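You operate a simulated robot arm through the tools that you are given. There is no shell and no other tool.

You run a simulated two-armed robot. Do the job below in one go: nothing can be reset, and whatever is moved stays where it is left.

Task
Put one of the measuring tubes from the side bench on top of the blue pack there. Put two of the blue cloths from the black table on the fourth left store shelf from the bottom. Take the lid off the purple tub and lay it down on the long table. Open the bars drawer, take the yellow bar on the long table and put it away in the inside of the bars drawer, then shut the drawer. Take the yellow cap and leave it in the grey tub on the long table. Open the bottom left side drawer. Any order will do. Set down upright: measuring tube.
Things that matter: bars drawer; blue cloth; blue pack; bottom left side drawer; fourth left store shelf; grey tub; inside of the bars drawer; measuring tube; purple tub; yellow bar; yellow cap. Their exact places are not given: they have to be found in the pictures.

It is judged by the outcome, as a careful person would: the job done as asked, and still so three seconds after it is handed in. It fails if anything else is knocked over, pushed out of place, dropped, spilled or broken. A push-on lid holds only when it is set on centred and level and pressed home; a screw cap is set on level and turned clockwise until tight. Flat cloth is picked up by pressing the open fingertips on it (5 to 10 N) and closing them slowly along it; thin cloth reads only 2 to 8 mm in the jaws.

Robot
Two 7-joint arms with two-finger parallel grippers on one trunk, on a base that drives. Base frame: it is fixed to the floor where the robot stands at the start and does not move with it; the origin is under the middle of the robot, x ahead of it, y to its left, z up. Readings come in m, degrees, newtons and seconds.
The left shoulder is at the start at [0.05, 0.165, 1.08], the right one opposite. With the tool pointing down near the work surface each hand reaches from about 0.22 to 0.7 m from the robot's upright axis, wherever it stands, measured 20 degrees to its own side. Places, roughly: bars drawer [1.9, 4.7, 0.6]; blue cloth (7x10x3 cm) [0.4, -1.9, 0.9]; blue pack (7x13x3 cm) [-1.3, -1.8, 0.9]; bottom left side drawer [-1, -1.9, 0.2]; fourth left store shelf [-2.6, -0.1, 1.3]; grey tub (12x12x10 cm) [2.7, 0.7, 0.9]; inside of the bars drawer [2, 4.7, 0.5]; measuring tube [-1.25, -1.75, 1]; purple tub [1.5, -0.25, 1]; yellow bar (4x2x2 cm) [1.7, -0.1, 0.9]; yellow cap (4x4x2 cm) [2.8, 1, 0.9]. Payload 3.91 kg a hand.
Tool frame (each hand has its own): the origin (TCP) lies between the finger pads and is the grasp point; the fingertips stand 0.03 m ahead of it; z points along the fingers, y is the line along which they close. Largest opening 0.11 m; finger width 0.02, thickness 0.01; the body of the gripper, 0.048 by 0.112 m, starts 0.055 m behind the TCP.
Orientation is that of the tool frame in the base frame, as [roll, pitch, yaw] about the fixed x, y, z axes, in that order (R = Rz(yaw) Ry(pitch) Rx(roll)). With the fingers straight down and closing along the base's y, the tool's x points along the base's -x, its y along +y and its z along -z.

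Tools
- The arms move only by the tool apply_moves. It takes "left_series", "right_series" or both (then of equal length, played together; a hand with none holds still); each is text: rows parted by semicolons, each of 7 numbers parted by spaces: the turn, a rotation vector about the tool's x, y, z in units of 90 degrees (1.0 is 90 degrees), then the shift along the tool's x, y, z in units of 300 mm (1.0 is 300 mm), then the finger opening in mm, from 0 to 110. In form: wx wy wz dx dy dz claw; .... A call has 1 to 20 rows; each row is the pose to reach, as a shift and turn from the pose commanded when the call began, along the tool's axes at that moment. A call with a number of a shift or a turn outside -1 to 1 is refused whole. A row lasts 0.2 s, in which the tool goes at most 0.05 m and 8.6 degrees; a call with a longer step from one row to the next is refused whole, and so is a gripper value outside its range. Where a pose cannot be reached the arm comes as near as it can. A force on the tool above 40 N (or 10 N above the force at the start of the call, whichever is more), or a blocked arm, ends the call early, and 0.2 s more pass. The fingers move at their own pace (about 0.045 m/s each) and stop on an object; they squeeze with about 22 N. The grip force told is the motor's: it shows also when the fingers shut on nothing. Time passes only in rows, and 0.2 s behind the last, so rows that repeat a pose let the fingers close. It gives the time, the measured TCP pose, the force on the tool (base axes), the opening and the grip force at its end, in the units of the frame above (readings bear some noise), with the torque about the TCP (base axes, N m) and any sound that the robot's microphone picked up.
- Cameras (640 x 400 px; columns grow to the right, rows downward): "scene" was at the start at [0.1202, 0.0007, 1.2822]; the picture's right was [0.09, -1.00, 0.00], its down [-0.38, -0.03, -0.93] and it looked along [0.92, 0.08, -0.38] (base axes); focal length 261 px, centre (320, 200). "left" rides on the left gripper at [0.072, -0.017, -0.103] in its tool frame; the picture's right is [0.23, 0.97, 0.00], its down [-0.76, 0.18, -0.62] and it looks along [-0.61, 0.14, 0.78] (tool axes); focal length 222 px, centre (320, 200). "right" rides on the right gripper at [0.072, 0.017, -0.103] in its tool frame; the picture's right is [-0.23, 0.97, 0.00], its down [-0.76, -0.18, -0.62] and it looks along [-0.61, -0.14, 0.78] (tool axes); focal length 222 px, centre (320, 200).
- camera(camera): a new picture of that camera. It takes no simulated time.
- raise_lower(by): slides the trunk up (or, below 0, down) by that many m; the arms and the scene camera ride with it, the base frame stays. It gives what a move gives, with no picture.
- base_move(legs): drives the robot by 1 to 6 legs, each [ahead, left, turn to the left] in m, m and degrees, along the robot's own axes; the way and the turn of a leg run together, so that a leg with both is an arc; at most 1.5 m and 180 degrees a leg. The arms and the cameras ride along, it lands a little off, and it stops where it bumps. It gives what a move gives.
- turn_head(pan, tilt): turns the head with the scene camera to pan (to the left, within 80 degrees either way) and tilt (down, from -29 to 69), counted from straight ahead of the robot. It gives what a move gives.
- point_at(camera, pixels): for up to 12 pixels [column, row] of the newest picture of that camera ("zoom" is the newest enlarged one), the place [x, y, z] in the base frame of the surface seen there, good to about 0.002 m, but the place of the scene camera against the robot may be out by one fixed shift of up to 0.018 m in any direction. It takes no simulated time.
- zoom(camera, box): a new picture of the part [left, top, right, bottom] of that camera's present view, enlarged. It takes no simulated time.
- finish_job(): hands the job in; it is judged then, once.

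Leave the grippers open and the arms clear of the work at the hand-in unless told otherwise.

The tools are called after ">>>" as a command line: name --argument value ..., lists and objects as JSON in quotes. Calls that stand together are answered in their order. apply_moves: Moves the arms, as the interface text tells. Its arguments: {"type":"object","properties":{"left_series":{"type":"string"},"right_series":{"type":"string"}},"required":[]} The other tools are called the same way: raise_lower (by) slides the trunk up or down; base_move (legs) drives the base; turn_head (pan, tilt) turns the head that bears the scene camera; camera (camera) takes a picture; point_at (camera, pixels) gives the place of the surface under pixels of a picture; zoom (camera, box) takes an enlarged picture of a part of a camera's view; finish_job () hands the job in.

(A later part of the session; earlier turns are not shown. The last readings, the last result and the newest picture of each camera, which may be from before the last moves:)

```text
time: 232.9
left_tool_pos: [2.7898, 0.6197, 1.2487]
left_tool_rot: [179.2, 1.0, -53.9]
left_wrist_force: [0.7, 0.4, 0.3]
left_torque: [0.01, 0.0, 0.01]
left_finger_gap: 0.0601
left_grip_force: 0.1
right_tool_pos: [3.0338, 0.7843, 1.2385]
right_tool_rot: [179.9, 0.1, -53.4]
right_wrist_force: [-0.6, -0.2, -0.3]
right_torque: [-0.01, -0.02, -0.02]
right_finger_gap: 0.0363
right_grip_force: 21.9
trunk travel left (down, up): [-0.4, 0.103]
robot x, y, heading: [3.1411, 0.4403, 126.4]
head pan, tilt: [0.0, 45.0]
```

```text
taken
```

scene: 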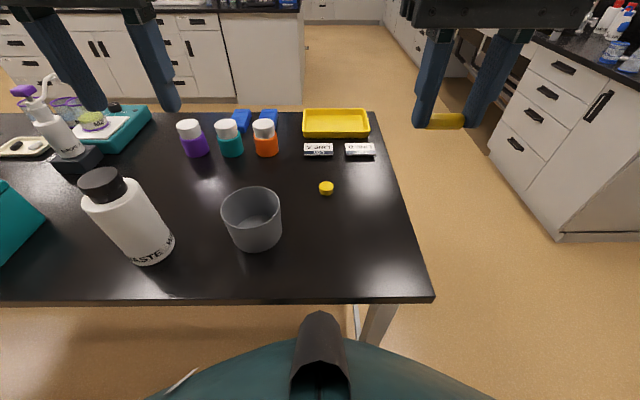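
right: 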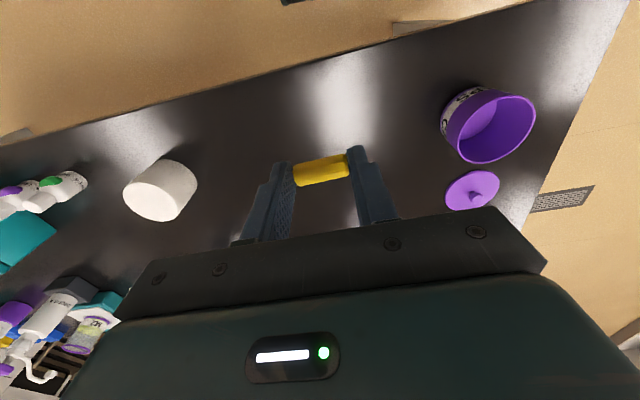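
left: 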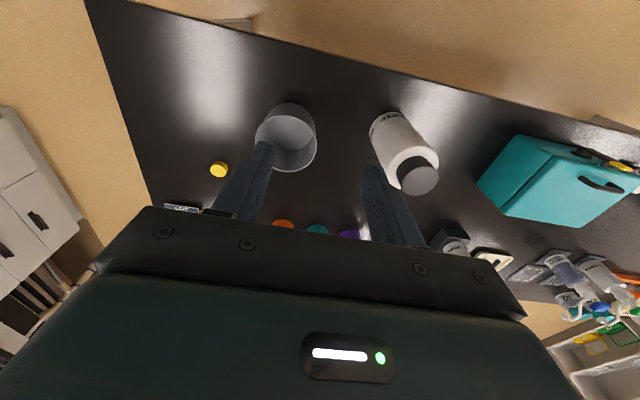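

The grey tub and the yellow cap are right ahead. I'll measure them with the left wrist camera.

>>> zoom --camera "left" --box '[190, 90, 330, 200]'

>>> point_at --camera "zoom" --pixels '[[125, 290], [95, 295], [155, 285], [125, 265], [310, 150], [565, 160], [440, 290], [430, 50], [460, 200], [460, 360]]'

>>> point_at --camera "scene" --pixels '[[326, 187], [326, 182], [226, 205], [280, 205], [252, 190], [252, 218], [434, 296], [395, 160]]'

```text
3.64 times, centred on (260, 145) of left
```

zoom: 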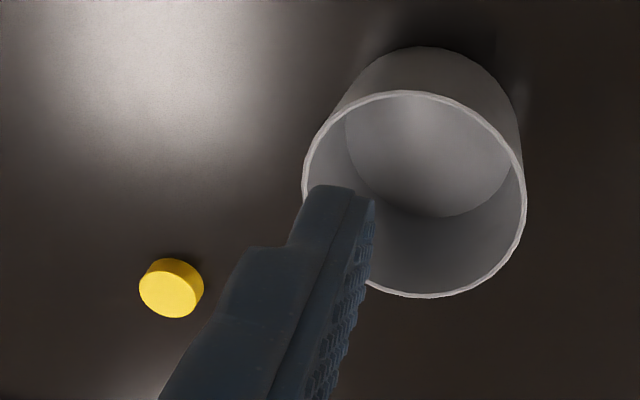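

```text
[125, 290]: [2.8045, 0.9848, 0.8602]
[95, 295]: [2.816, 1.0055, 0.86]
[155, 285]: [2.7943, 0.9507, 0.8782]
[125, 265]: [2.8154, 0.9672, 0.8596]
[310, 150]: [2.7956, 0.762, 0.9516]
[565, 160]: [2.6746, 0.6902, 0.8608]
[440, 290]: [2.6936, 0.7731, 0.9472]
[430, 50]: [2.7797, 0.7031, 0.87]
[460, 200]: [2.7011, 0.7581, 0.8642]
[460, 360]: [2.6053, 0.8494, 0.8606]
```

```text
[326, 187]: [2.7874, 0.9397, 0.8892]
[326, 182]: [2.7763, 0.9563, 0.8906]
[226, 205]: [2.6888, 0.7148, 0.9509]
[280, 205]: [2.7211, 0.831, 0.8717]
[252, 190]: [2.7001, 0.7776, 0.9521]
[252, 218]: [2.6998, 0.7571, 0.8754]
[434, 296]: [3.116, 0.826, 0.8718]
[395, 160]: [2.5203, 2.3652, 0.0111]
```

I'll take finer points on the cap and on the tub rim.

>>> point_at --camera "zoom" --pixels '[[171, 293], [148, 290], [195, 290], [171, 310], [171, 272], [303, 180], [522, 210], [410, 94], [430, 294], [500, 130], [320, 130]]'

```text
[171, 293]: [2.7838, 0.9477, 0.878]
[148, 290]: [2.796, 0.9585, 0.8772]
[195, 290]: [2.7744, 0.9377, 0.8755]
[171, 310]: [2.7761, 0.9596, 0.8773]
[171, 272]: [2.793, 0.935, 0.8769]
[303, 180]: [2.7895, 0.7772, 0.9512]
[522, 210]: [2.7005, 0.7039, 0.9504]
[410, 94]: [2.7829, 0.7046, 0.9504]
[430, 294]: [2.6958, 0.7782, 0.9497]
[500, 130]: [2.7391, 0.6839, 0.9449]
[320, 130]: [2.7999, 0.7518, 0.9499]
```

Cap centre is (2.785,0.948), top at z=0.878. Tub rim centre is (2.743,0.741), rim at z=0.950. I'll shift 5 cm ahead and 8 cm right for an easier left-hand reach.

>>> base_move --legs '[[0.05, -0.08, 0]]'

```text
time: 234.3
left_tool_pos: [2.8244, 0.7077, 1.2475]
left_tool_rot: [179.1, 1.0, -53.8]
left_wrist_force: [0.3, 0.5, 0.5]
left_torque: [0.01, -0.02, 0.0]
left_finger_gap: 0.06
left_grip_force: 0.0
right_tool_pos: [3.0675, 0.8718, 1.2379]
right_tool_rot: [179.9, 0.1, -53.2]
right_wrist_force: [-0.1, 0.0, -0.3]
right_torque: [-0.03, -0.01, 0.03]
right_finger_gap: 0.0364
right_grip_force: 22.0
trunk travel left (down, up): [-0.4, 0.103]
robot x, y, heading: [3.1665, 0.5273, 126.4]
head pan, tilt: [0.0, 45.0]
```

Left hand goes over the cap at z≈1.0 with the fingers opened to 80 mm.

>>> apply_moves --left_series "0 0 0 -0.1 -0.05 0.06 80; 0 0 0 -0.21 -0.1 0.14 80; 0 0 0 -0.32 -0.15 0.23 80; 0 0 0 -0.43 -0.2 0.32 80; 0 0 0 -0.53 -0.26 0.42 80; 0 0 0 -0.62 -0.31 0.53 80; 0 0 0 -0.68 -0.34 0.67 80; 0 0 0 -0.723 -0.366 0.8 80"

>>> camera --camera "left"

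```text
time: 236.1
left_tool_pos: [2.7766, 0.9484, 1.008]
left_tool_rot: [179.2, 1.0, -53.8]
left_wrist_force: [-0.1, 0.2, 0.1]
left_torque: [0.02, -0.03, -0.03]
left_finger_gap: 0.0799
left_grip_force: 0.1
right_tool_pos: [3.067, 0.8719, 1.2386]
right_tool_rot: [179.9, 0.1, -53.3]
right_wrist_force: [-0.5, 0.0, -0.8]
right_torque: [0.01, 0.0, 0.01]
right_finger_gap: 0.0366
right_grip_force: 22.0
trunk travel left (down, up): [-0.4, 0.103]
robot x, y, heading: [3.1719, 0.5303, 126.6]
head pan, tilt: [0.0, 45.0]
```

```text
taken
```

left: 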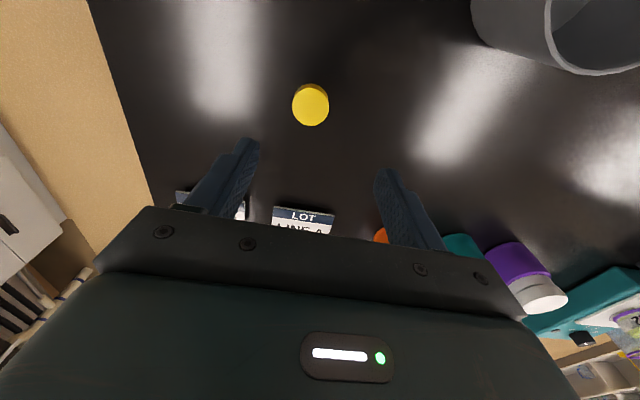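

I'll check the cap's position from here.

>>> point_at --camera "left" --pixels '[[311, 108], [294, 105], [327, 104], [311, 122], [311, 92], [300, 215]]'

```text
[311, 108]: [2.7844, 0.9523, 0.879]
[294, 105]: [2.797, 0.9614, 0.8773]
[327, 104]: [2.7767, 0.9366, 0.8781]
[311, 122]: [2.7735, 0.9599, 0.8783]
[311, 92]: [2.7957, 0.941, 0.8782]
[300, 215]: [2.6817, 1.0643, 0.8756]
```

The cap centre is (2.786,0.950). I'll lower to z≈0.893 and close.

>>> apply_moves --left_series "0 0 0 0.015 -0.027 0.14 80; 0 0 0 0.015 -0.027 0.28 80; 0 0 0 0.015 -0.027 0.38 80; 0 0 0 0.015 -0.027 0.38 80; 0 0 0 0.015 -0.027 0.38 60; 0 0 0 0.015 -0.027 0.38 45; 0 0 0 0.015 -0.027 0.38 30; 0 0 0 0.015 -0.027 0.38 20; 0 0 0 0.015 -0.027 0.38 20"

>>> camera --camera "left"

```text
time: 238.1
left_tool_pos: [2.7853, 0.951, 0.8968]
left_tool_rot: [179.2, 1.0, -53.8]
left_wrist_force: [-0.5, 0.8, -0.3]
left_torque: [0.02, -0.03, -0.04]
left_finger_gap: 0.0329
left_grip_force: 22.1
right_tool_pos: [3.0667, 0.8719, 1.2376]
right_tool_rot: [179.9, 0.0, -53.3]
right_wrist_force: [-0.3, 0.4, 1.4]
right_torque: [0.02, 0.02, -0.01]
right_finger_gap: 0.0363
right_grip_force: 21.6
trunk travel left (down, up): [-0.4, 0.103]
robot x, y, heading: [3.1723, 0.5278, 126.1]
head pan, tilt: [0.0, 45.0]
```

```text
taken
```

left: 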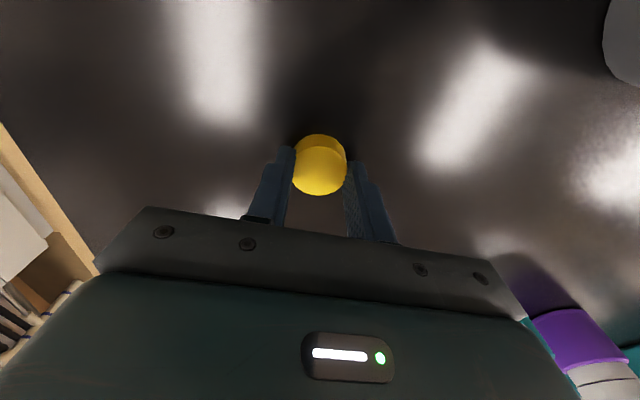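

The cap is held (33 mm). I'll lift it and move over the grey tub.

>>> apply_moves --left_series "0 0 0 0 0 -0.15 20; 0 0 0 0 0 -0.3 20; 0 0 0 0 0 -0.45 20; 0 0 0 0 0 -0.57 20; 0 0 0 0.1 0.105 -0.57 20; 0 0 0 0.2 0.21 -0.57 20; 0 0 0 0.3 0.32 -0.57 20; 0 0 0 0.4 0.43 -0.57 20; 0 0 0 0.482 0.527 -0.57 20; 0 0 0 0.482 0.527 -0.57 20"

>>> camera --camera "left"

>>> camera --camera "scene"

```text
time: 240.3
left_tool_pos: [2.7475, 0.7388, 1.0668]
left_tool_rot: [179.2, 1.0, -53.7]
left_wrist_force: [0.4, -0.4, -0.3]
left_torque: [-0.01, 0.0, 0.03]
left_finger_gap: 0.0327
left_grip_force: 22.2
right_tool_pos: [3.0682, 0.8729, 1.2371]
right_tool_rot: [179.9, 0.1, -53.2]
right_wrist_force: [0.0, -0.2, 0.0]
right_torque: [-0.01, 0.0, -0.04]
right_finger_gap: 0.0362
right_grip_force: 22.4
trunk travel left (down, up): [-0.4, 0.103]
robot x, y, heading: [3.172, 0.5289, 126.3]
head pan, tilt: [0.0, 45.0]
```

```text
taken
```

left: 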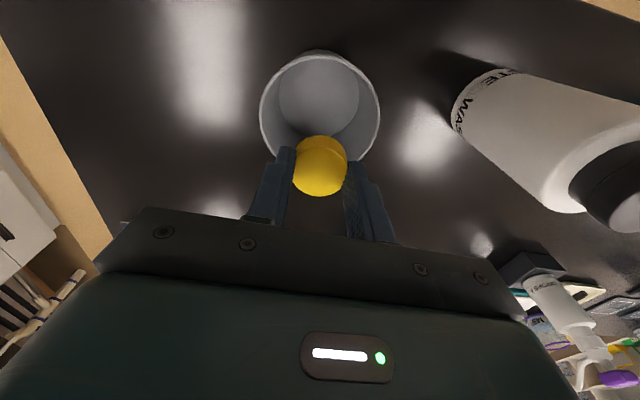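

```text
taken
```

scene: 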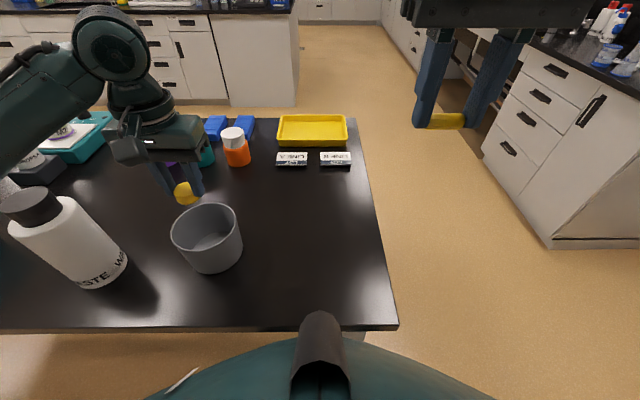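

The TCP is over the tub's centre by the numbers. I'll verify with rim points in this view.

>>> point_at --camera "left" --pixels '[[261, 120], [379, 112], [318, 54], [270, 150], [372, 145], [320, 100]]'

```text
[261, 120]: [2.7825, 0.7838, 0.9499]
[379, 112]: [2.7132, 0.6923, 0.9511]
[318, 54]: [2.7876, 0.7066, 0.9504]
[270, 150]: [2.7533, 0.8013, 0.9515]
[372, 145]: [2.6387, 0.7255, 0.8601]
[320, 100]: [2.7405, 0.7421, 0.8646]
```

Confirmed. I'll lower the cap into the tub (to z≈0.912) and release it.

>>> apply_moves --left_series "0 0 0 0 0 0.14 20; 0 0 0 0 0 0.28 20; 0 0 0 0 0 0.42 20; 0 0 0 0 0 0.51 20; 0 0 0 0 0 0.51 20; 0 0 0 0 0 0.51 40; 0 0 0 0 0 0.51 52; 0 0 0 0 0 0.51 52"

>>> apply_moves --left_series "0 0 0 0 0 -0.14 52; 0 0 0 0 0 -0.28 52; 0 0 0 0 0 -0.42 52; 0 0 0 0 0 -0.56 52; 0 0 0 0.1 0 -0.68 52; 0 0 0 0.2 0 -0.8 52"

>>> camera --camera "left"

>>> camera --camera "scene"

```text
time: 242.1
left_tool_pos: [2.7452, 0.7403, 0.9118]
left_tool_rot: [179.3, 1.0, -53.7]
left_wrist_force: [-0.5, -0.2, 0.3]
left_torque: [0.0, -0.01, -0.01]
left_finger_gap: 0.0522
left_grip_force: 0.0
right_tool_pos: [3.0674, 0.8706, 1.2388]
right_tool_rot: [179.8, 0.1, -53.4]
right_wrist_force: [-0.3, -0.5, 0.8]
right_torque: [0.02, -0.01, 0.0]
right_finger_gap: 0.0363
right_grip_force: 22.0
trunk travel left (down, up): [-0.4, 0.103]
robot x, y, heading: [3.1741, 0.5279, 126.0]
head pan, tilt: [0.0, 45.0]
```

```text
time: 243.5
left_tool_pos: [2.7888, 0.6904, 1.1551]
left_tool_rot: [179.1, 0.9, -53.8]
left_wrist_force: [-0.1, 0.6, -0.5]
left_torque: [-0.01, -0.01, -0.04]
left_finger_gap: 0.0521
left_grip_force: 0.1
right_tool_pos: [3.07, 0.8708, 1.2384]
right_tool_rot: [179.7, 0.1, -53.3]
right_wrist_force: [-0.8, -0.2, -0.1]
right_torque: [0.0, 0.02, 0.03]
right_finger_gap: 0.0365
right_grip_force: 22.0
trunk travel left (down, up): [-0.4, 0.103]
robot x, y, heading: [3.1782, 0.5342, 126.2]
head pan, tilt: [0.0, 45.0]
```

```text
taken
```

left: 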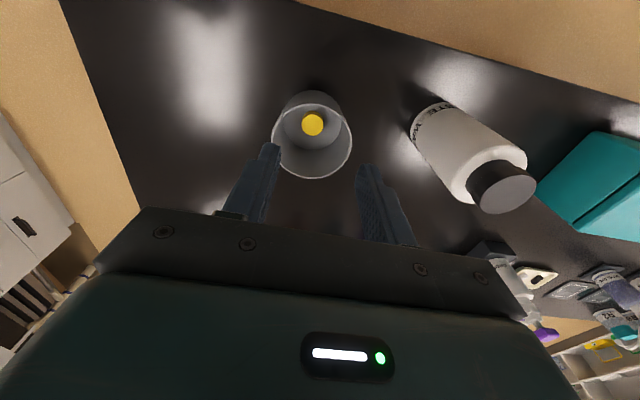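

```text
taken
```

scene: 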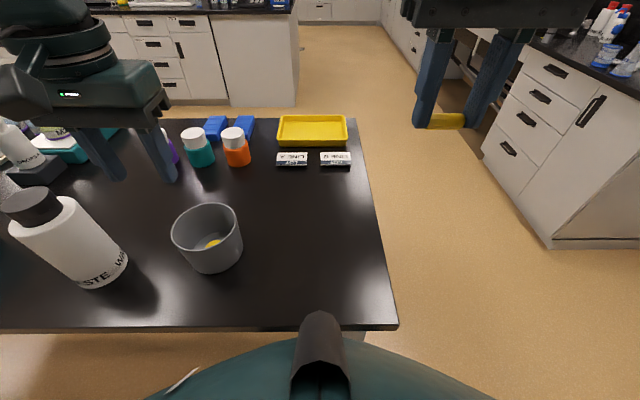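

The cap lies in the grey tub. Next I'll leave the aisle: strafe right past the table's end, then drive along the corridor toward the far bench with the bars drawer.

>>> base_move --legs '[[0, -0.72, 0.3], [1.2, 0, 0]]'

>>> turn_head --pan -30 --tilt 20

>>> camera --camera "scene"

```text
time: 255.9
left_tool_pos: [2.6713, 2.1088, 1.1528]
left_tool_rot: [179.1, 1.0, -55.4]
left_wrist_force: [0.7, 0.8, 0.5]
left_torque: [0.0, 0.02, 0.03]
left_finger_gap: 0.0517
left_grip_force: 0.0
right_tool_pos: [2.9549, 2.2822, 1.2377]
right_tool_rot: [179.9, 0.0, -54.9]
right_wrist_force: [-1.0, 0.2, 0.2]
right_torque: [-0.02, 0.01, -0.02]
right_finger_gap: 0.0366
right_grip_force: 21.4
trunk travel left (down, up): [-0.4, 0.103]
robot x, y, heading: [3.0535, 1.9375, 124.8]
head pan, tilt: [0.0, 45.0]
```

```text
time: 256.9
left_tool_pos: [2.6714, 2.1095, 1.1533]
left_tool_rot: [179.2, 1.0, -55.3]
left_wrist_force: [-0.9, -0.1, 0.5]
left_torque: [0.0, -0.02, -0.02]
left_finger_gap: 0.0521
left_grip_force: 0.0
right_tool_pos: [2.9552, 2.2823, 1.238]
right_tool_rot: [179.9, 0.1, -54.8]
right_wrist_force: [0.0, 0.7, -0.4]
right_torque: [0.02, 0.01, 0.03]
right_finger_gap: 0.0365
right_grip_force: 21.9
trunk travel left (down, up): [-0.4, 0.103]
robot x, y, heading: [3.0512, 1.9376, 124.8]
head pan, tilt: [-30.0, 20.0]
```

```text
taken
```

scene: 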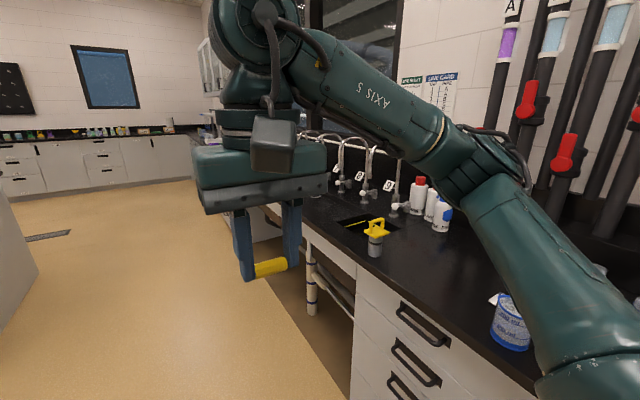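

My right arm is close to the far bench. I'll measure the bench front before going on.

>>> point_at --camera "scene" --pixels '[[400, 285], [330, 245], [460, 340], [510, 300], [376, 225], [480, 230], [560, 290], [290, 205], [140, 185], [50, 190]]'

```text
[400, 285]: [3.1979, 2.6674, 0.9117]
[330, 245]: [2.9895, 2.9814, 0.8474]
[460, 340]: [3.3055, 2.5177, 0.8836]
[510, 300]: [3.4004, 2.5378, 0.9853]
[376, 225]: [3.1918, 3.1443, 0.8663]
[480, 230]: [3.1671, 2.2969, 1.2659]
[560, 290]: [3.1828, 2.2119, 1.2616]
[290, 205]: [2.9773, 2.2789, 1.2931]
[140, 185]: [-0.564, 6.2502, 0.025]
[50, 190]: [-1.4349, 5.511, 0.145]
```

The bench front is at u≈4.155 and my arm stays inside u≈4.05, so nothing is touched. I'll keep a little further left and go on along the corridor.

>>> base_move --legs '[[1.2, 0.1, 1.7], [1.3, 0, 0]]'

>>> base_move --legs '[[0, 0, -88]]'

>>> turn_head --pan 0 --tilt 30

>>> camera --camera "scene"

```text
time: 269.2
left_tool_pos: [1.0397, 4.0081, 1.1531]
left_tool_rot: [179.1, 0.9, -50.4]
left_wrist_force: [0.0, -0.2, 0.0]
left_torque: [0.0, -0.02, 0.01]
left_finger_gap: 0.052
left_grip_force: 0.0
right_tool_pos: [1.3099, 4.2067, 1.2378]
right_tool_rot: [179.9, 0.0, -50.1]
right_wrist_force: [0.8, 0.2, -0.4]
right_torque: [-0.03, 0.0, 0.01]
right_finger_gap: 0.0363
right_grip_force: 22.0
trunk travel left (down, up): [-0.4, 0.103]
robot x, y, heading: [1.4342, 3.8662, 129.7]
head pan, tilt: [-30.0, 20.0]
```

```text
time: 273.4
left_tool_pos: [1.5685, 4.2639, 1.1541]
left_tool_rot: [179.1, 0.9, -139.8]
left_wrist_force: [0.9, 0.0, -0.6]
left_torque: [0.0, 0.01, -0.02]
left_finger_gap: 0.0521
left_grip_force: 0.0
right_tool_pos: [1.7671, 3.9982, 1.2365]
right_tool_rot: [179.9, 0.1, -139.4]
right_wrist_force: [-0.9, 0.2, -0.1]
right_torque: [-0.01, 0.01, 0.01]
right_finger_gap: 0.0365
right_grip_force: 21.8
trunk travel left (down, up): [-0.4, 0.103]
robot x, y, heading: [1.431, 3.8675, 40.3]
head pan, tilt: [-30.0, 20.0]
```

```text
time: 274.4
left_tool_pos: [1.5685, 4.2651, 1.1543]
left_tool_rot: [179.2, 0.9, -139.8]
left_wrist_force: [-0.1, 0.0, 0.0]
left_torque: [0.02, -0.01, 0.02]
left_finger_gap: 0.052
left_grip_force: 0.0
right_tool_pos: [1.7682, 3.9967, 1.2365]
right_tool_rot: [180.0, 0.1, -139.5]
right_wrist_force: [0.3, 0.6, -0.5]
right_torque: [0.01, 0.01, -0.02]
right_finger_gap: 0.0364
right_grip_force: 21.9
trunk travel left (down, up): [-0.4, 0.103]
robot x, y, heading: [1.4349, 3.867, 40.5]
head pan, tilt: [0.0, 30.0]
```

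```text
taken
```

scene: 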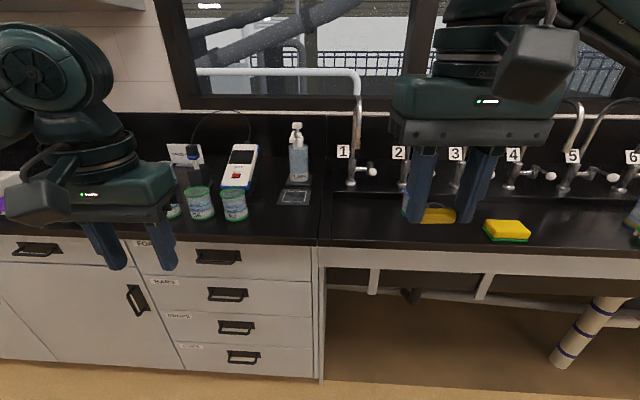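

Drawers with labels are at the left. I'll zoom to read them.

>>> zoom --camera "scene" --box '[120, 230, 330, 380]'

>>> point_at --camera "zoom" --pixels '[[325, 195], [270, 195], [390, 190], [325, 180], [200, 195], [560, 200], [310, 105], [350, 295], [330, 215], [560, 40], [440, 170], [440, 225]]'

```text
2.67 times, centred on (225, 305) of scene
```

zoom: 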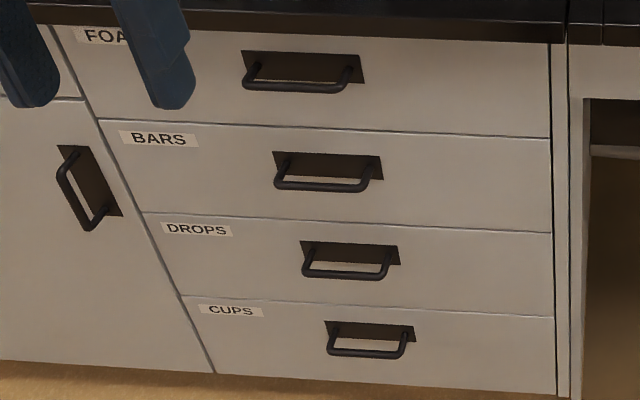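

```text
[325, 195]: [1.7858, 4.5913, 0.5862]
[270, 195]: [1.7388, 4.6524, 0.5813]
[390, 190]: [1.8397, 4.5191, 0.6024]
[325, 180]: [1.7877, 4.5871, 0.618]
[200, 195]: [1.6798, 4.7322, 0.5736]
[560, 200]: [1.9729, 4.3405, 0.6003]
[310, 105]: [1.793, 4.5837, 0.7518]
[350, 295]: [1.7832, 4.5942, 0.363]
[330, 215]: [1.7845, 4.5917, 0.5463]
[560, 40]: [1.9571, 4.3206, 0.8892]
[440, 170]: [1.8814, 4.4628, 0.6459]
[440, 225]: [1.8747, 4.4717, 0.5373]
```

The BARS drawer is the second from the top; its handle is near v=2.63, z≈0.59. I'll strafe left 0.19 m, straighten my heading by -4°, and lower the trunk fully.

>>> base_move --legs '[[0, 0.19, -4.0]]'

>>> raise_lower --by -0.4

>>> turn_head --pan 15 --tilt 35

>>> camera --camera "scene"

```text
time: 276.6
left_tool_pos: [1.4772, 4.4022, 1.1538]
left_tool_rot: [179.2, 1.0, -143.6]
left_wrist_force: [0.0, -0.9, 0.0]
left_torque: [-0.01, -0.02, 0.02]
left_finger_gap: 0.0521
left_grip_force: 0.1
right_tool_pos: [1.6587, 4.1221, 1.2377]
right_tool_rot: [-180.0, 0.1, -143.1]
right_wrist_force: [-0.7, 0.4, -0.9]
right_torque: [-0.02, 0.0, -0.02]
right_finger_gap: 0.0366
right_grip_force: 22.5
trunk travel left (down, up): [-0.4, 0.103]
robot x, y, heading: [1.3143, 4.0136, 36.6]
head pan, tilt: [0.0, 30.0]
```

```text
time: 280.5
left_tool_pos: [1.4772, 4.4026, 0.7544]
left_tool_rot: [179.1, 1.1, -143.6]
left_wrist_force: [0.2, -0.3, -0.2]
left_torque: [0.02, 0.01, -0.01]
left_finger_gap: 0.0522
left_grip_force: 0.2
right_tool_pos: [1.6598, 4.1234, 0.8387]
right_tool_rot: [179.9, 0.1, -143.2]
right_wrist_force: [-0.1, -0.7, -0.2]
right_torque: [0.0, -0.02, 0.01]
right_finger_gap: 0.0364
right_grip_force: 22.1
trunk travel left (down, up): [0.0, 0.503]
robot x, y, heading: [1.3158, 4.0175, 36.7]
head pan, tilt: [0.0, 30.0]
```

```text
time: 281.2
left_tool_pos: [1.4776, 4.4023, 0.7534]
left_tool_rot: [179.2, 1.0, -143.6]
left_wrist_force: [0.6, -0.3, -0.4]
left_torque: [0.0, -0.02, -0.03]
left_finger_gap: 0.0519
left_grip_force: 0.0
right_tool_pos: [1.6587, 4.1228, 0.8369]
right_tool_rot: [180.0, 0.0, -143.2]
right_wrist_force: [0.1, -0.6, -0.5]
right_torque: [0.0, 0.04, 0.01]
right_finger_gap: 0.0361
right_grip_force: 21.8
trunk travel left (down, up): [0.0, 0.503]
robot x, y, heading: [1.3189, 4.014, 36.3]
head pan, tilt: [15.0, 35.0]
```

```text
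taken
```

scene: 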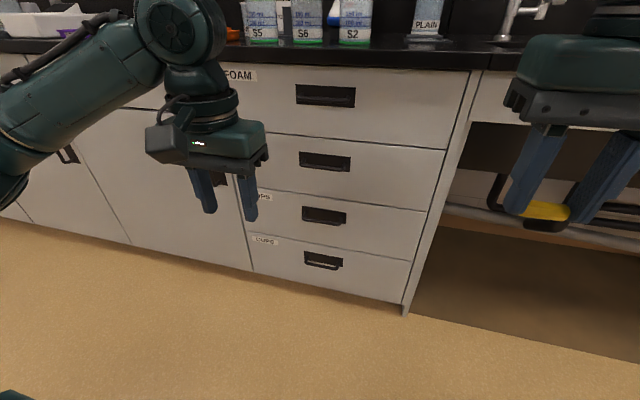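

The BARS handle is now at (325,161). I'll zoom in on its shape.

>>> zoom --camera "scene" --box '[260, 120, 400, 210]'

>>> point_at --camera "zoom" --pixels '[[295, 208], [190, 200], [400, 218], [295, 160], [295, 175], [295, 225], [180, 160], [415, 180], [300, 100], [300, 290], [295, 203], [295, 212]]'

```text
4.44 times, centred on (330, 165) of scene
```

zoom: 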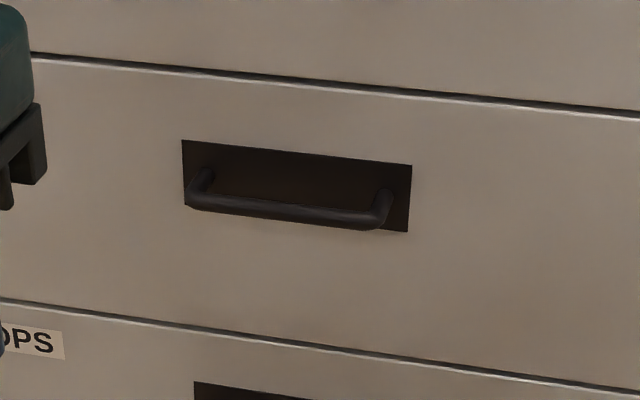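

```text
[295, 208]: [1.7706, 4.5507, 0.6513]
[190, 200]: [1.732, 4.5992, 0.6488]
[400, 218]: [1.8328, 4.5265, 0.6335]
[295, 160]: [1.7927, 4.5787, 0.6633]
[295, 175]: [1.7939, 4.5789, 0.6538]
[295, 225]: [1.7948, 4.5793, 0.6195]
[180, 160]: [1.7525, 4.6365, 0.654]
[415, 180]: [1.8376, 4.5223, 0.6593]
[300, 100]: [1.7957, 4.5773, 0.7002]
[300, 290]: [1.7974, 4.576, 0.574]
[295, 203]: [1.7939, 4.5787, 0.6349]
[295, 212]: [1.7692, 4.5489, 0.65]
```

The bar is about 3.6 cm off the face at z≈0.639, centred at v≈2.604. I'll move the left hand forward, then pitch it to horizontal, and then roll it so the fingers are one above the other.

>>> apply_moves --left_series "0 0 0 -0.12 -0.02 0.02 60; 0 0 0 -0.25 -0.05 0.05 60; 0 0 0 -0.38 -0.07 0.08 60; 0 0 0 -0.5 -0.1 0.1 60"

>>> apply_moves --left_series "0 -0.09 0 0 0 0.025 60; 0 -0.18 0 0 0 0.05 60; 0 -0.27 0 -0.02 0 0.075 60; 0 -0.36 0 -0.03 0 0.1 60; 0 -0.45 0 -0.04 0 0.125 60; 0 -0.54 0 -0.05 0 0.15 60; 0 -0.63 0 -0.06 0 0.175 60; 0 -0.72 0 -0.07 0 0.2 60; 0 -0.81 0 -0.08 0 0.225 60; 0 -0.9 0 -0.08 0 0.25 60; 0 -0.99 0 -0.08 0 0.27 60"

>>> camera --camera "scene"

```text
time: 282.2
left_tool_pos: [1.6232, 4.4668, 0.7246]
left_tool_rot: [179.0, 1.1, -143.7]
left_wrist_force: [0.4, -0.2, 0.1]
left_torque: [-0.02, 0.03, -0.01]
left_finger_gap: 0.0598
left_grip_force: 0.0
right_tool_pos: [1.6593, 4.1228, 0.8375]
right_tool_rot: [179.9, 0.1, -143.3]
right_wrist_force: [-0.5, -0.3, -0.1]
right_torque: [0.01, 0.0, -0.03]
right_finger_gap: 0.0364
right_grip_force: 22.1
trunk travel left (down, up): [0.0, 0.503]
robot x, y, heading: [1.3155, 4.0195, 36.5]
head pan, tilt: [15.0, 35.0]
```

```text
time: 284.6
left_tool_pos: [1.6346, 4.4832, 0.6457]
left_tool_rot: [77.0, 89.1, 113.4]
left_wrist_force: [0.8, -0.6, 0.4]
left_torque: [0.01, 0.03, 0.0]
left_finger_gap: 0.0599
left_grip_force: 0.0
right_tool_pos: [1.6593, 4.1227, 0.8377]
right_tool_rot: [179.9, 0.2, -143.3]
right_wrist_force: [-0.2, -0.3, -0.1]
right_torque: [0.0, -0.02, 0.01]
right_finger_gap: 0.0363
right_grip_force: 21.6
trunk travel left (down, up): [0.0, 0.503]
robot x, y, heading: [1.3175, 4.0207, 36.4]
head pan, tilt: [15.0, 35.0]
```

```text
taken
```

scene: 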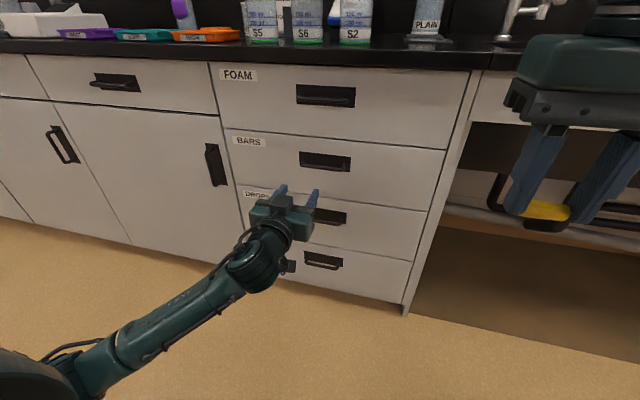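

Pitched to horizontal. Now roll +90°, so the fingers stand one above the other.

>>> apply_moves --left_series "0 0 0.09 0 0 0 60; 0 0 0.18 0 0 0 60; 0 0 0.27 0 0 0 60; 0 0 0.36 0 0 0 60; 0 0 0.45 0 0 0 60; 0 0 0.54 0 0 0 60; 0 0 0.63 0 0 0 60; 0 0 0.72 0 0 0 60; 0 0 0.81 0 0 0 60; 0 0 0.9 0 0 0 60; 0 0 0.99 0 0 0 60"

>>> camera --camera "left"

>>> camera --camera "scene"

```text
time: 287.1
left_tool_pos: [1.6355, 4.4847, 0.6467]
left_tool_rot: [89.9, -0.1, 126.4]
left_wrist_force: [0.1, 0.0, 0.8]
left_torque: [0.01, -0.03, -0.01]
left_finger_gap: 0.06
left_grip_force: 0.1
right_tool_pos: [1.6592, 4.1228, 0.837]
right_tool_rot: [179.8, 0.0, -143.2]
right_wrist_force: [-0.4, 1.0, -1.1]
right_torque: [0.01, 0.03, 0.0]
right_finger_gap: 0.0365
right_grip_force: 21.8
trunk travel left (down, up): [0.0, 0.503]
robot x, y, heading: [1.3166, 4.0173, 36.4]
head pan, tilt: [15.0, 35.0]
```

```text
taken
```

left: 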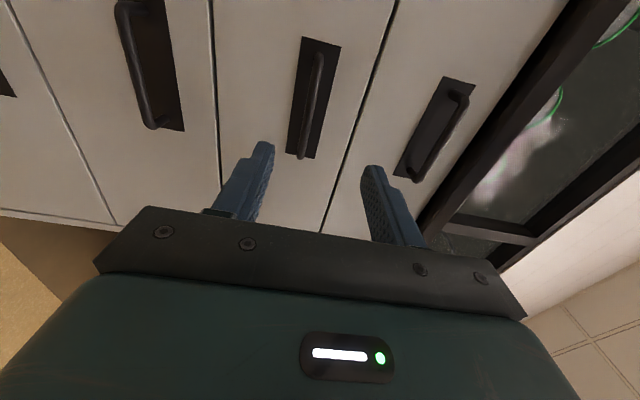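

```text
taken
```

scene: 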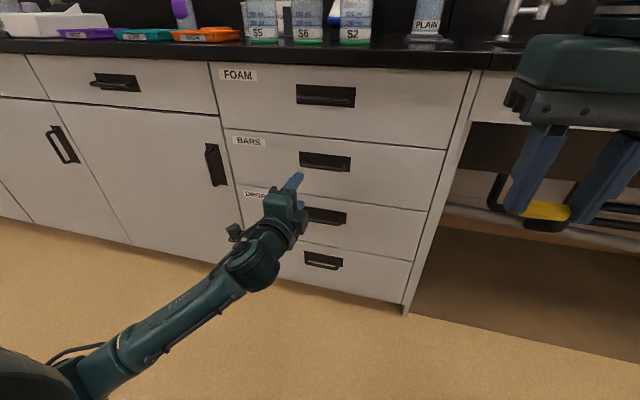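

In the left wrist view (right is up) the middle handle at (312,100) should be the BARS one. I'll measure it.

>>> point_at --camera "left" --pixels '[[317, 70], [311, 105], [305, 140], [300, 85], [335, 60], [440, 130], [145, 90], [270, 60], [350, 130]]'

>>> zoom --camera "left" --box '[240, 20, 400, 180]'

```text
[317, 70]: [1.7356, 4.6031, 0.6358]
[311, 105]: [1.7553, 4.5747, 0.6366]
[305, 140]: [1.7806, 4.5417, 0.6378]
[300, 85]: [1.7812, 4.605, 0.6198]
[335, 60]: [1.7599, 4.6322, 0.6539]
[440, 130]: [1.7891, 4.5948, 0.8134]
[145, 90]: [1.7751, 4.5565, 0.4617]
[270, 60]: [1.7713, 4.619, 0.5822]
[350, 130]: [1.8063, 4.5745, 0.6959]
```

```text
2.50 times, centred on (320, 100) of left
```

zoom: 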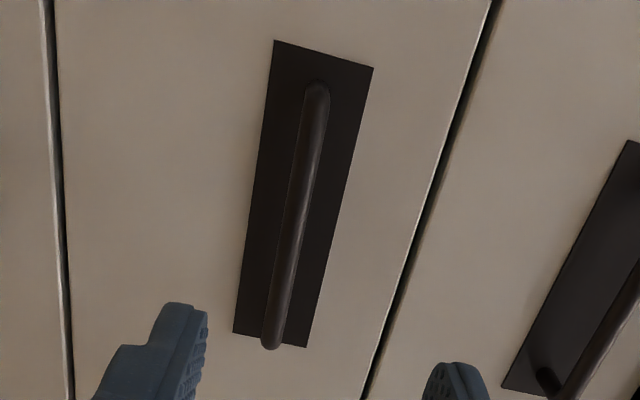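

The bar is at u≈4.139, z=0.6366 and the face at 4.173. I'll lower the hand 1 cm and drive 0.10 m forward, stopping short of the bar.

>>> apply_moves --left_series "0 0 0 0 -0.034 0 60; 0 0 0 0 -0.034 0 60"

>>> base_move --legs '[[0.1, 0, 0]]'

>>> camera --camera "left"

```text
time: 287.6
left_tool_pos: [1.6357, 4.4833, 0.6355]
left_tool_rot: [89.9, 0.0, 126.4]
left_wrist_force: [0.0, 0.3, 0.9]
left_torque: [-0.01, 0.03, -0.02]
left_finger_gap: 0.0602
left_grip_force: 0.0
right_tool_pos: [1.6594, 4.1236, 0.8375]
right_tool_rot: [179.9, 0.1, -143.1]
right_wrist_force: [-0.2, 0.5, 0.2]
right_torque: [-0.01, -0.01, 0.0]
right_finger_gap: 0.0363
right_grip_force: 21.5
trunk travel left (down, up): [0.0, 0.503]
robot x, y, heading: [1.3168, 4.0172, 36.2]
head pan, tilt: [15.0, 35.0]
```

```text
time: 288.8
left_tool_pos: [1.7167, 4.5426, 0.6341]
left_tool_rot: [90.0, 0.1, 126.3]
left_wrist_force: [-0.5, -0.2, 0.4]
left_torque: [0.05, 0.01, -0.04]
left_finger_gap: 0.0598
left_grip_force: 0.1
right_tool_pos: [1.7396, 4.1813, 0.8384]
right_tool_rot: [179.9, 0.1, -143.3]
right_wrist_force: [0.2, -0.1, 0.7]
right_torque: [0.01, 0.02, 0.01]
right_finger_gap: 0.0365
right_grip_force: 21.5
trunk travel left (down, up): [0.0, 0.503]
robot x, y, heading: [1.3971, 4.0782, 36.3]
head pan, tilt: [15.0, 35.0]
```

```text
taken
```

left: 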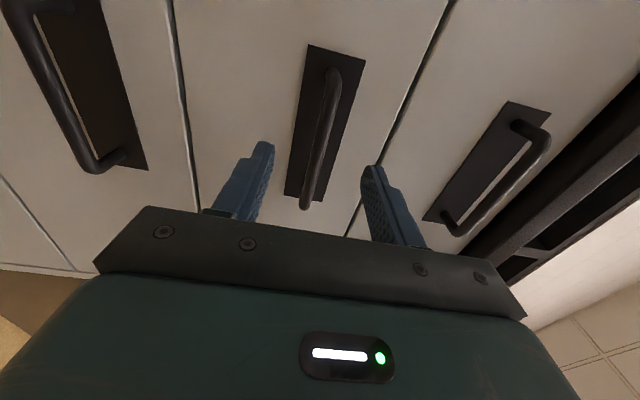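

Aligned. I'll go 4.7 cm forward along the tool and close on the bar.

>>> apply_moves --left_series "0 0 0 0 0.007 0.08 60; 0 0 0 0 0.007 0.158 60; 0 0 0 0 0.007 0.158 60; 0 0 0 0 0.007 0.158 40; 0 0 0 0 0.007 0.158 20; 0 0 0 0 0.007 0.158 0; 0 0 0 0 0.007 0.158 0; 0 0 0 0 0.007 0.158 0"

>>> camera --camera "left"

```text
time: 290.6
left_tool_pos: [1.7544, 4.5696, 0.6346]
left_tool_rot: [90.1, 0.1, 126.3]
left_wrist_force: [-0.4, -1.8, -6.0]
left_torque: [0.0, 0.08, 0.16]
left_finger_gap: 0.0105
left_grip_force: 44.4
right_tool_pos: [1.7396, 4.1817, 0.8371]
right_tool_rot: [180.0, 0.1, -143.3]
right_wrist_force: [0.3, -0.5, 0.2]
right_torque: [-0.04, 0.0, -0.03]
right_finger_gap: 0.0365
right_grip_force: 22.8
trunk travel left (down, up): [0.0, 0.503]
robot x, y, heading: [1.3954, 4.0751, 36.4]
head pan, tilt: [15.0, 35.0]
```

```text
taken
```

left: 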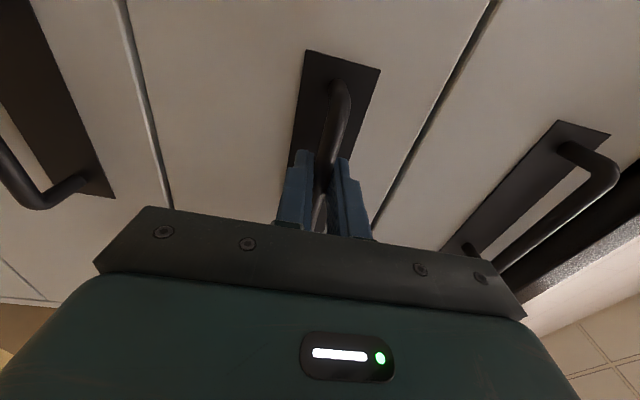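

The BARS handle is gripped (10.5 mm). I'll pull it open by driving back 0.28 m in two legs.

>>> base_move --legs '[[-0.14, 0, 0], [-0.14, 0, 0]]'

>>> camera --camera "scene"

```text
time: 292.8
left_tool_pos: [1.5322, 4.4032, 0.6351]
left_tool_rot: [90.1, 0.0, 126.0]
left_wrist_force: [15.0, -20.2, -9.1]
left_torque: [-0.05, 0.06, 0.06]
left_finger_gap: 0.0104
left_grip_force: 44.8
right_tool_pos: [1.5181, 4.0189, 0.8372]
right_tool_rot: [179.9, 0.0, -143.1]
right_wrist_force: [0.0, -0.6, 0.1]
right_torque: [0.01, -0.01, -0.01]
right_finger_gap: 0.0365
right_grip_force: 22.0
trunk travel left (down, up): [0.0, 0.503]
robot x, y, heading: [1.1786, 3.9134, 36.4]
head pan, tilt: [15.0, 35.0]
```

```text
taken
```

scene: 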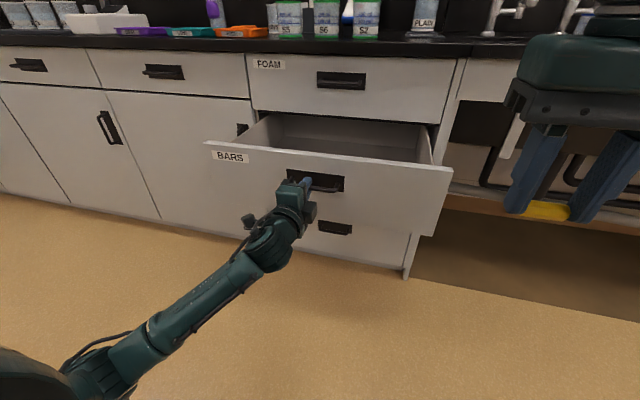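

The drawer is open about 0.28 m. I'll release the handle and back off 0.1 m.

>>> apply_moves --left_series "0 0 0 0 0 0 25; 0 0 0 0 0 0 50; 0 0 0 0 0 0 70; 0 0 0 0 0 0 70"

>>> base_move --legs '[[-0.1, 0, 0]]'

>>> camera --camera "scene"

```text
time: 293.8
left_tool_pos: [1.5319, 4.4035, 0.6356]
left_tool_rot: [90.0, 0.1, 126.0]
left_wrist_force: [-0.2, -0.6, -0.4]
left_torque: [-0.02, 0.0, -0.03]
left_finger_gap: 0.0701
left_grip_force: 0.0
right_tool_pos: [1.5162, 4.019, 0.8377]
right_tool_rot: [179.8, 0.2, -142.9]
right_wrist_force: [0.3, -0.6, -0.6]
right_torque: [-0.01, 0.03, 0.01]
right_finger_gap: 0.0363
right_grip_force: 22.0
trunk travel left (down, up): [0.0, 0.503]
robot x, y, heading: [1.1751, 3.9165, 36.5]
head pan, tilt: [15.0, 35.0]
```

```text
time: 295.0
left_tool_pos: [1.453, 4.3459, 0.6357]
left_tool_rot: [90.0, 0.1, 126.1]
left_wrist_force: [-0.4, -0.2, 0.6]
left_torque: [0.02, 0.01, 0.02]
left_finger_gap: 0.0699
left_grip_force: 0.0
right_tool_pos: [1.4374, 3.9602, 0.8374]
right_tool_rot: [180.0, 0.1, -143.0]
right_wrist_force: [0.0, -0.2, -0.8]
right_torque: [0.0, 0.01, 0.02]
right_finger_gap: 0.0363
right_grip_force: 21.7
trunk travel left (down, up): [0.0, 0.503]
robot x, y, heading: [1.0926, 3.8559, 36.6]
head pan, tilt: [15.0, 35.0]
```

```text
taken
```

scene: 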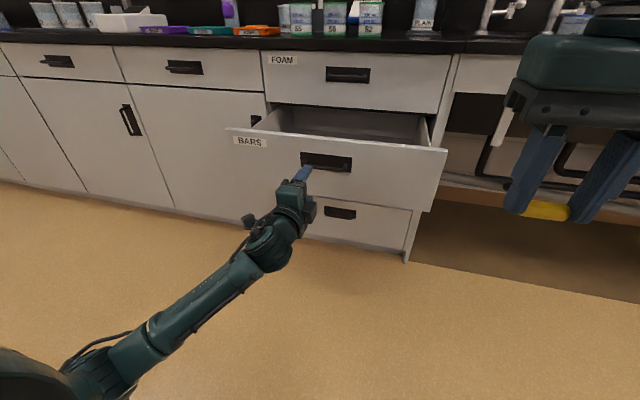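

I'll measure the open drawer: its face ends, interior floor and side walls.

>>> point_at --camera "scene" --pixels '[[232, 132], [443, 152], [340, 138], [300, 130], [360, 128], [400, 125], [330, 115], [420, 130], [275, 118], [340, 122], [436, 200], [370, 115]]'

>>> zoom --camera "scene" --box '[220, 80, 460, 220]'

```text
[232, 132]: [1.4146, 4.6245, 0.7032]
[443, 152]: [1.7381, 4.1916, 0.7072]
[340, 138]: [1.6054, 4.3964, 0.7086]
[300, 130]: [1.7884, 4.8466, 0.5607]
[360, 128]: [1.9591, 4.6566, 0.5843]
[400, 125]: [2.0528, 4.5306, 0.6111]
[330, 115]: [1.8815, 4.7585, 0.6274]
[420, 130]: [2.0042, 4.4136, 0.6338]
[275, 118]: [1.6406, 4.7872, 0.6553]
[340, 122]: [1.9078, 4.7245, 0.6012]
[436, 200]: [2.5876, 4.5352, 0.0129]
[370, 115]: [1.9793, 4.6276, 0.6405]
```

```text
2.67 times, centred on (340, 150) of scene
```

zoom: 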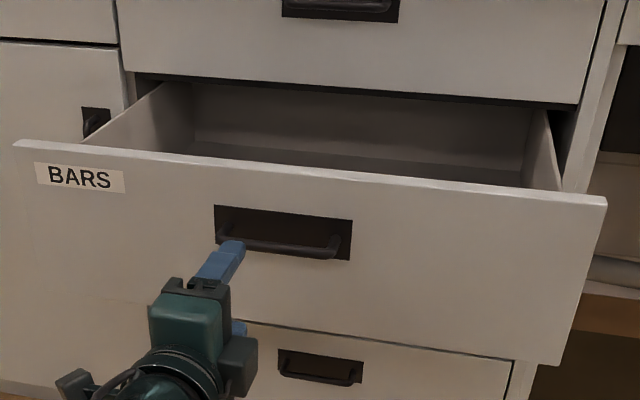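

The open face spans v 2.333 to 2.874, and the inside runs from v 2.355 to 2.83. I'll pull the left hand in a little, strafe left 0.37 m so it passes beside the drawer, and move closer so the right hand can reach inside.

>>> apply_moves --left_series "0 0 0 0 0 -0.12 60; 0 0 0 0 0 -0.24 60; 0 0 0 0 0 -0.33 60"

>>> base_move --legs '[[0, 0.37, 0]]'

>>> turn_head --pan 0 --tilt 40

>>> camera --camera "scene"

```text
time: 295.8
left_tool_pos: [1.3729, 4.2874, 0.6366]
left_tool_rot: [90.0, 0.0, 126.1]
left_wrist_force: [-0.3, 0.3, 0.9]
left_torque: [-0.02, 0.02, -0.02]
left_finger_gap: 0.06
left_grip_force: 0.2
right_tool_pos: [1.438, 3.9608, 0.8378]
right_tool_rot: [179.9, 0.1, -143.0]
right_wrist_force: [-0.2, 1.1, 0.1]
right_torque: [0.0, -0.01, 0.0]
right_finger_gap: 0.0365
right_grip_force: 22.0
trunk travel left (down, up): [0.0, 0.503]
robot x, y, heading: [1.0971, 3.8569, 36.9]
head pan, tilt: [15.0, 35.0]
```

```text
time: 299.6
left_tool_pos: [1.1439, 4.5865, 0.6362]
left_tool_rot: [90.0, 0.1, 127.0]
left_wrist_force: [0.5, 0.0, -0.1]
left_torque: [0.0, -0.01, 0.03]
left_finger_gap: 0.06
left_grip_force: 0.1
right_tool_pos: [1.2128, 4.2589, 0.8372]
right_tool_rot: [179.9, 0.1, -142.3]
right_wrist_force: [-0.1, 0.3, 0.1]
right_torque: [-0.02, 0.02, 0.02]
right_finger_gap: 0.0366
right_grip_force: 22.1
trunk travel left (down, up): [0.0, 0.503]
robot x, y, heading: [0.8729, 4.147, 37.4]
head pan, tilt: [15.0, 35.0]
```

```text
time: 300.4
left_tool_pos: [1.1451, 4.5855, 0.6367]
left_tool_rot: [90.0, 0.2, 126.9]
left_wrist_force: [0.5, 0.6, 0.1]
left_torque: [0.02, 0.0, 0.0]
left_finger_gap: 0.0603
left_grip_force: 0.1
right_tool_pos: [1.2143, 4.2591, 0.838]
right_tool_rot: [179.9, 0.1, -142.2]
right_wrist_force: [-1.2, 0.8, -0.3]
right_torque: [0.01, 0.03, -0.01]
right_finger_gap: 0.0364
right_grip_force: 21.9
trunk travel left (down, up): [0.0, 0.503]
robot x, y, heading: [0.8718, 4.1452, 37.3]
head pan, tilt: [0.0, 40.0]
```

```text
taken
```

scene: 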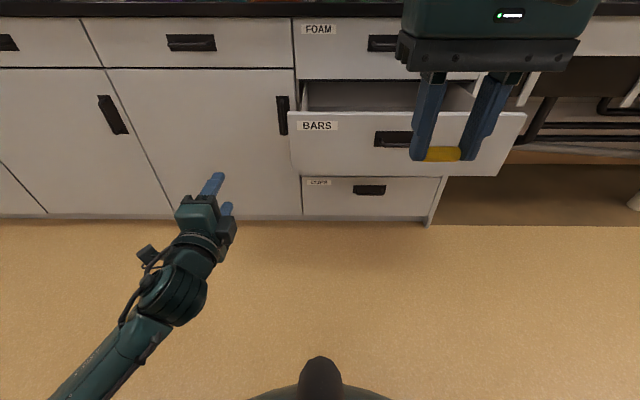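

The left hand is clear to the left of the drawer. I'll drive ahead 0.37 m, so the right hand is above the open drawer.

>>> base_move --legs '[[0.37, 0, -0.8]]'

>>> camera --camera "scene"

>>> camera --camera "right"

```text
time: 302.7
left_tool_pos: [1.4479, 4.8061, 0.6363]
left_tool_rot: [89.9, 0.1, 126.0]
left_wrist_force: [0.3, 0.2, -0.4]
left_torque: [0.01, 0.0, -0.02]
left_finger_gap: 0.0598
left_grip_force: 0.0
right_tool_pos: [1.5125, 4.4777, 0.8376]
right_tool_rot: [179.9, 0.1, -143.1]
right_wrist_force: [0.2, -0.1, -0.3]
right_torque: [0.01, 0.0, 0.02]
right_finger_gap: 0.0363
right_grip_force: 22.7
trunk travel left (down, up): [0.0, 0.503]
robot x, y, heading: [1.1701, 4.3714, 36.5]
head pan, tilt: [0.0, 40.0]
```

```text
taken
```

scene: 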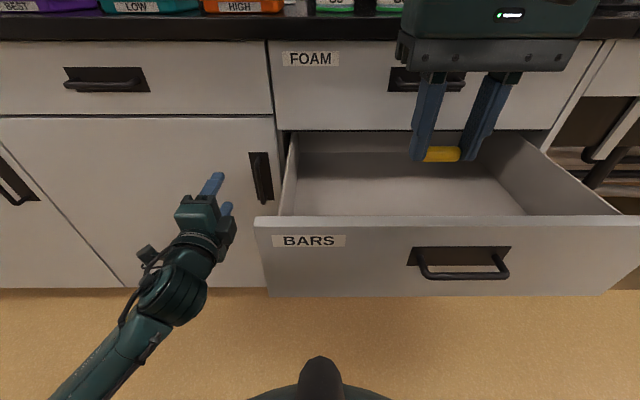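

```text
taken
```

right: 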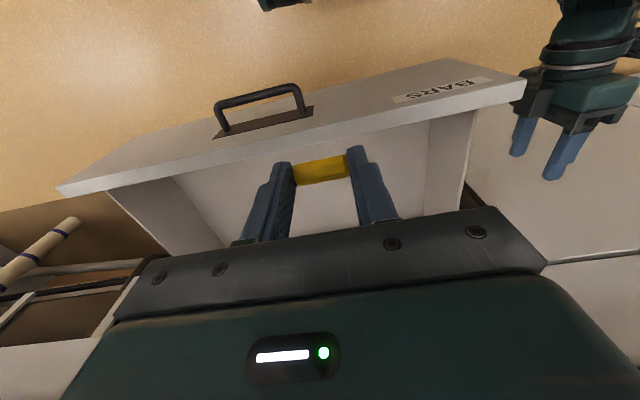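

The drawer inside looks empty. I'll measure its floor and rim heights from both cameras.

>>> point_at --camera "right" --pixels '[[215, 200], [330, 200], [430, 190], [300, 130], [140, 195], [190, 230], [260, 140], [420, 110]]'

>>> point_at --camera "scene" --pixels '[[400, 195], [340, 190], [480, 190], [400, 165], [400, 217], [300, 150], [540, 160], [400, 145], [400, 130]]'

```text
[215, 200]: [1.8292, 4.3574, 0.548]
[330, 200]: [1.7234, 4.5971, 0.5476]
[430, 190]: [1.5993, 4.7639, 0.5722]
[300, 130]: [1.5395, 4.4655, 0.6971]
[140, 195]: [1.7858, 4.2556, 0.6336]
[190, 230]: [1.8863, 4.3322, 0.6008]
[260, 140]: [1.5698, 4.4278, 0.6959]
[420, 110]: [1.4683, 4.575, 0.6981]
```

```text
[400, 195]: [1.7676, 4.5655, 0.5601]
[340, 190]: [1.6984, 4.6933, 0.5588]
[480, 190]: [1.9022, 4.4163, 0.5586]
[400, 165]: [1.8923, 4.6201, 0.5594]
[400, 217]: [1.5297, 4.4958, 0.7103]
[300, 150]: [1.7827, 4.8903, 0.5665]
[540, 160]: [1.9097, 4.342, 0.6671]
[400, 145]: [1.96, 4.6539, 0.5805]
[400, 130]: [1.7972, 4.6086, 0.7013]
```

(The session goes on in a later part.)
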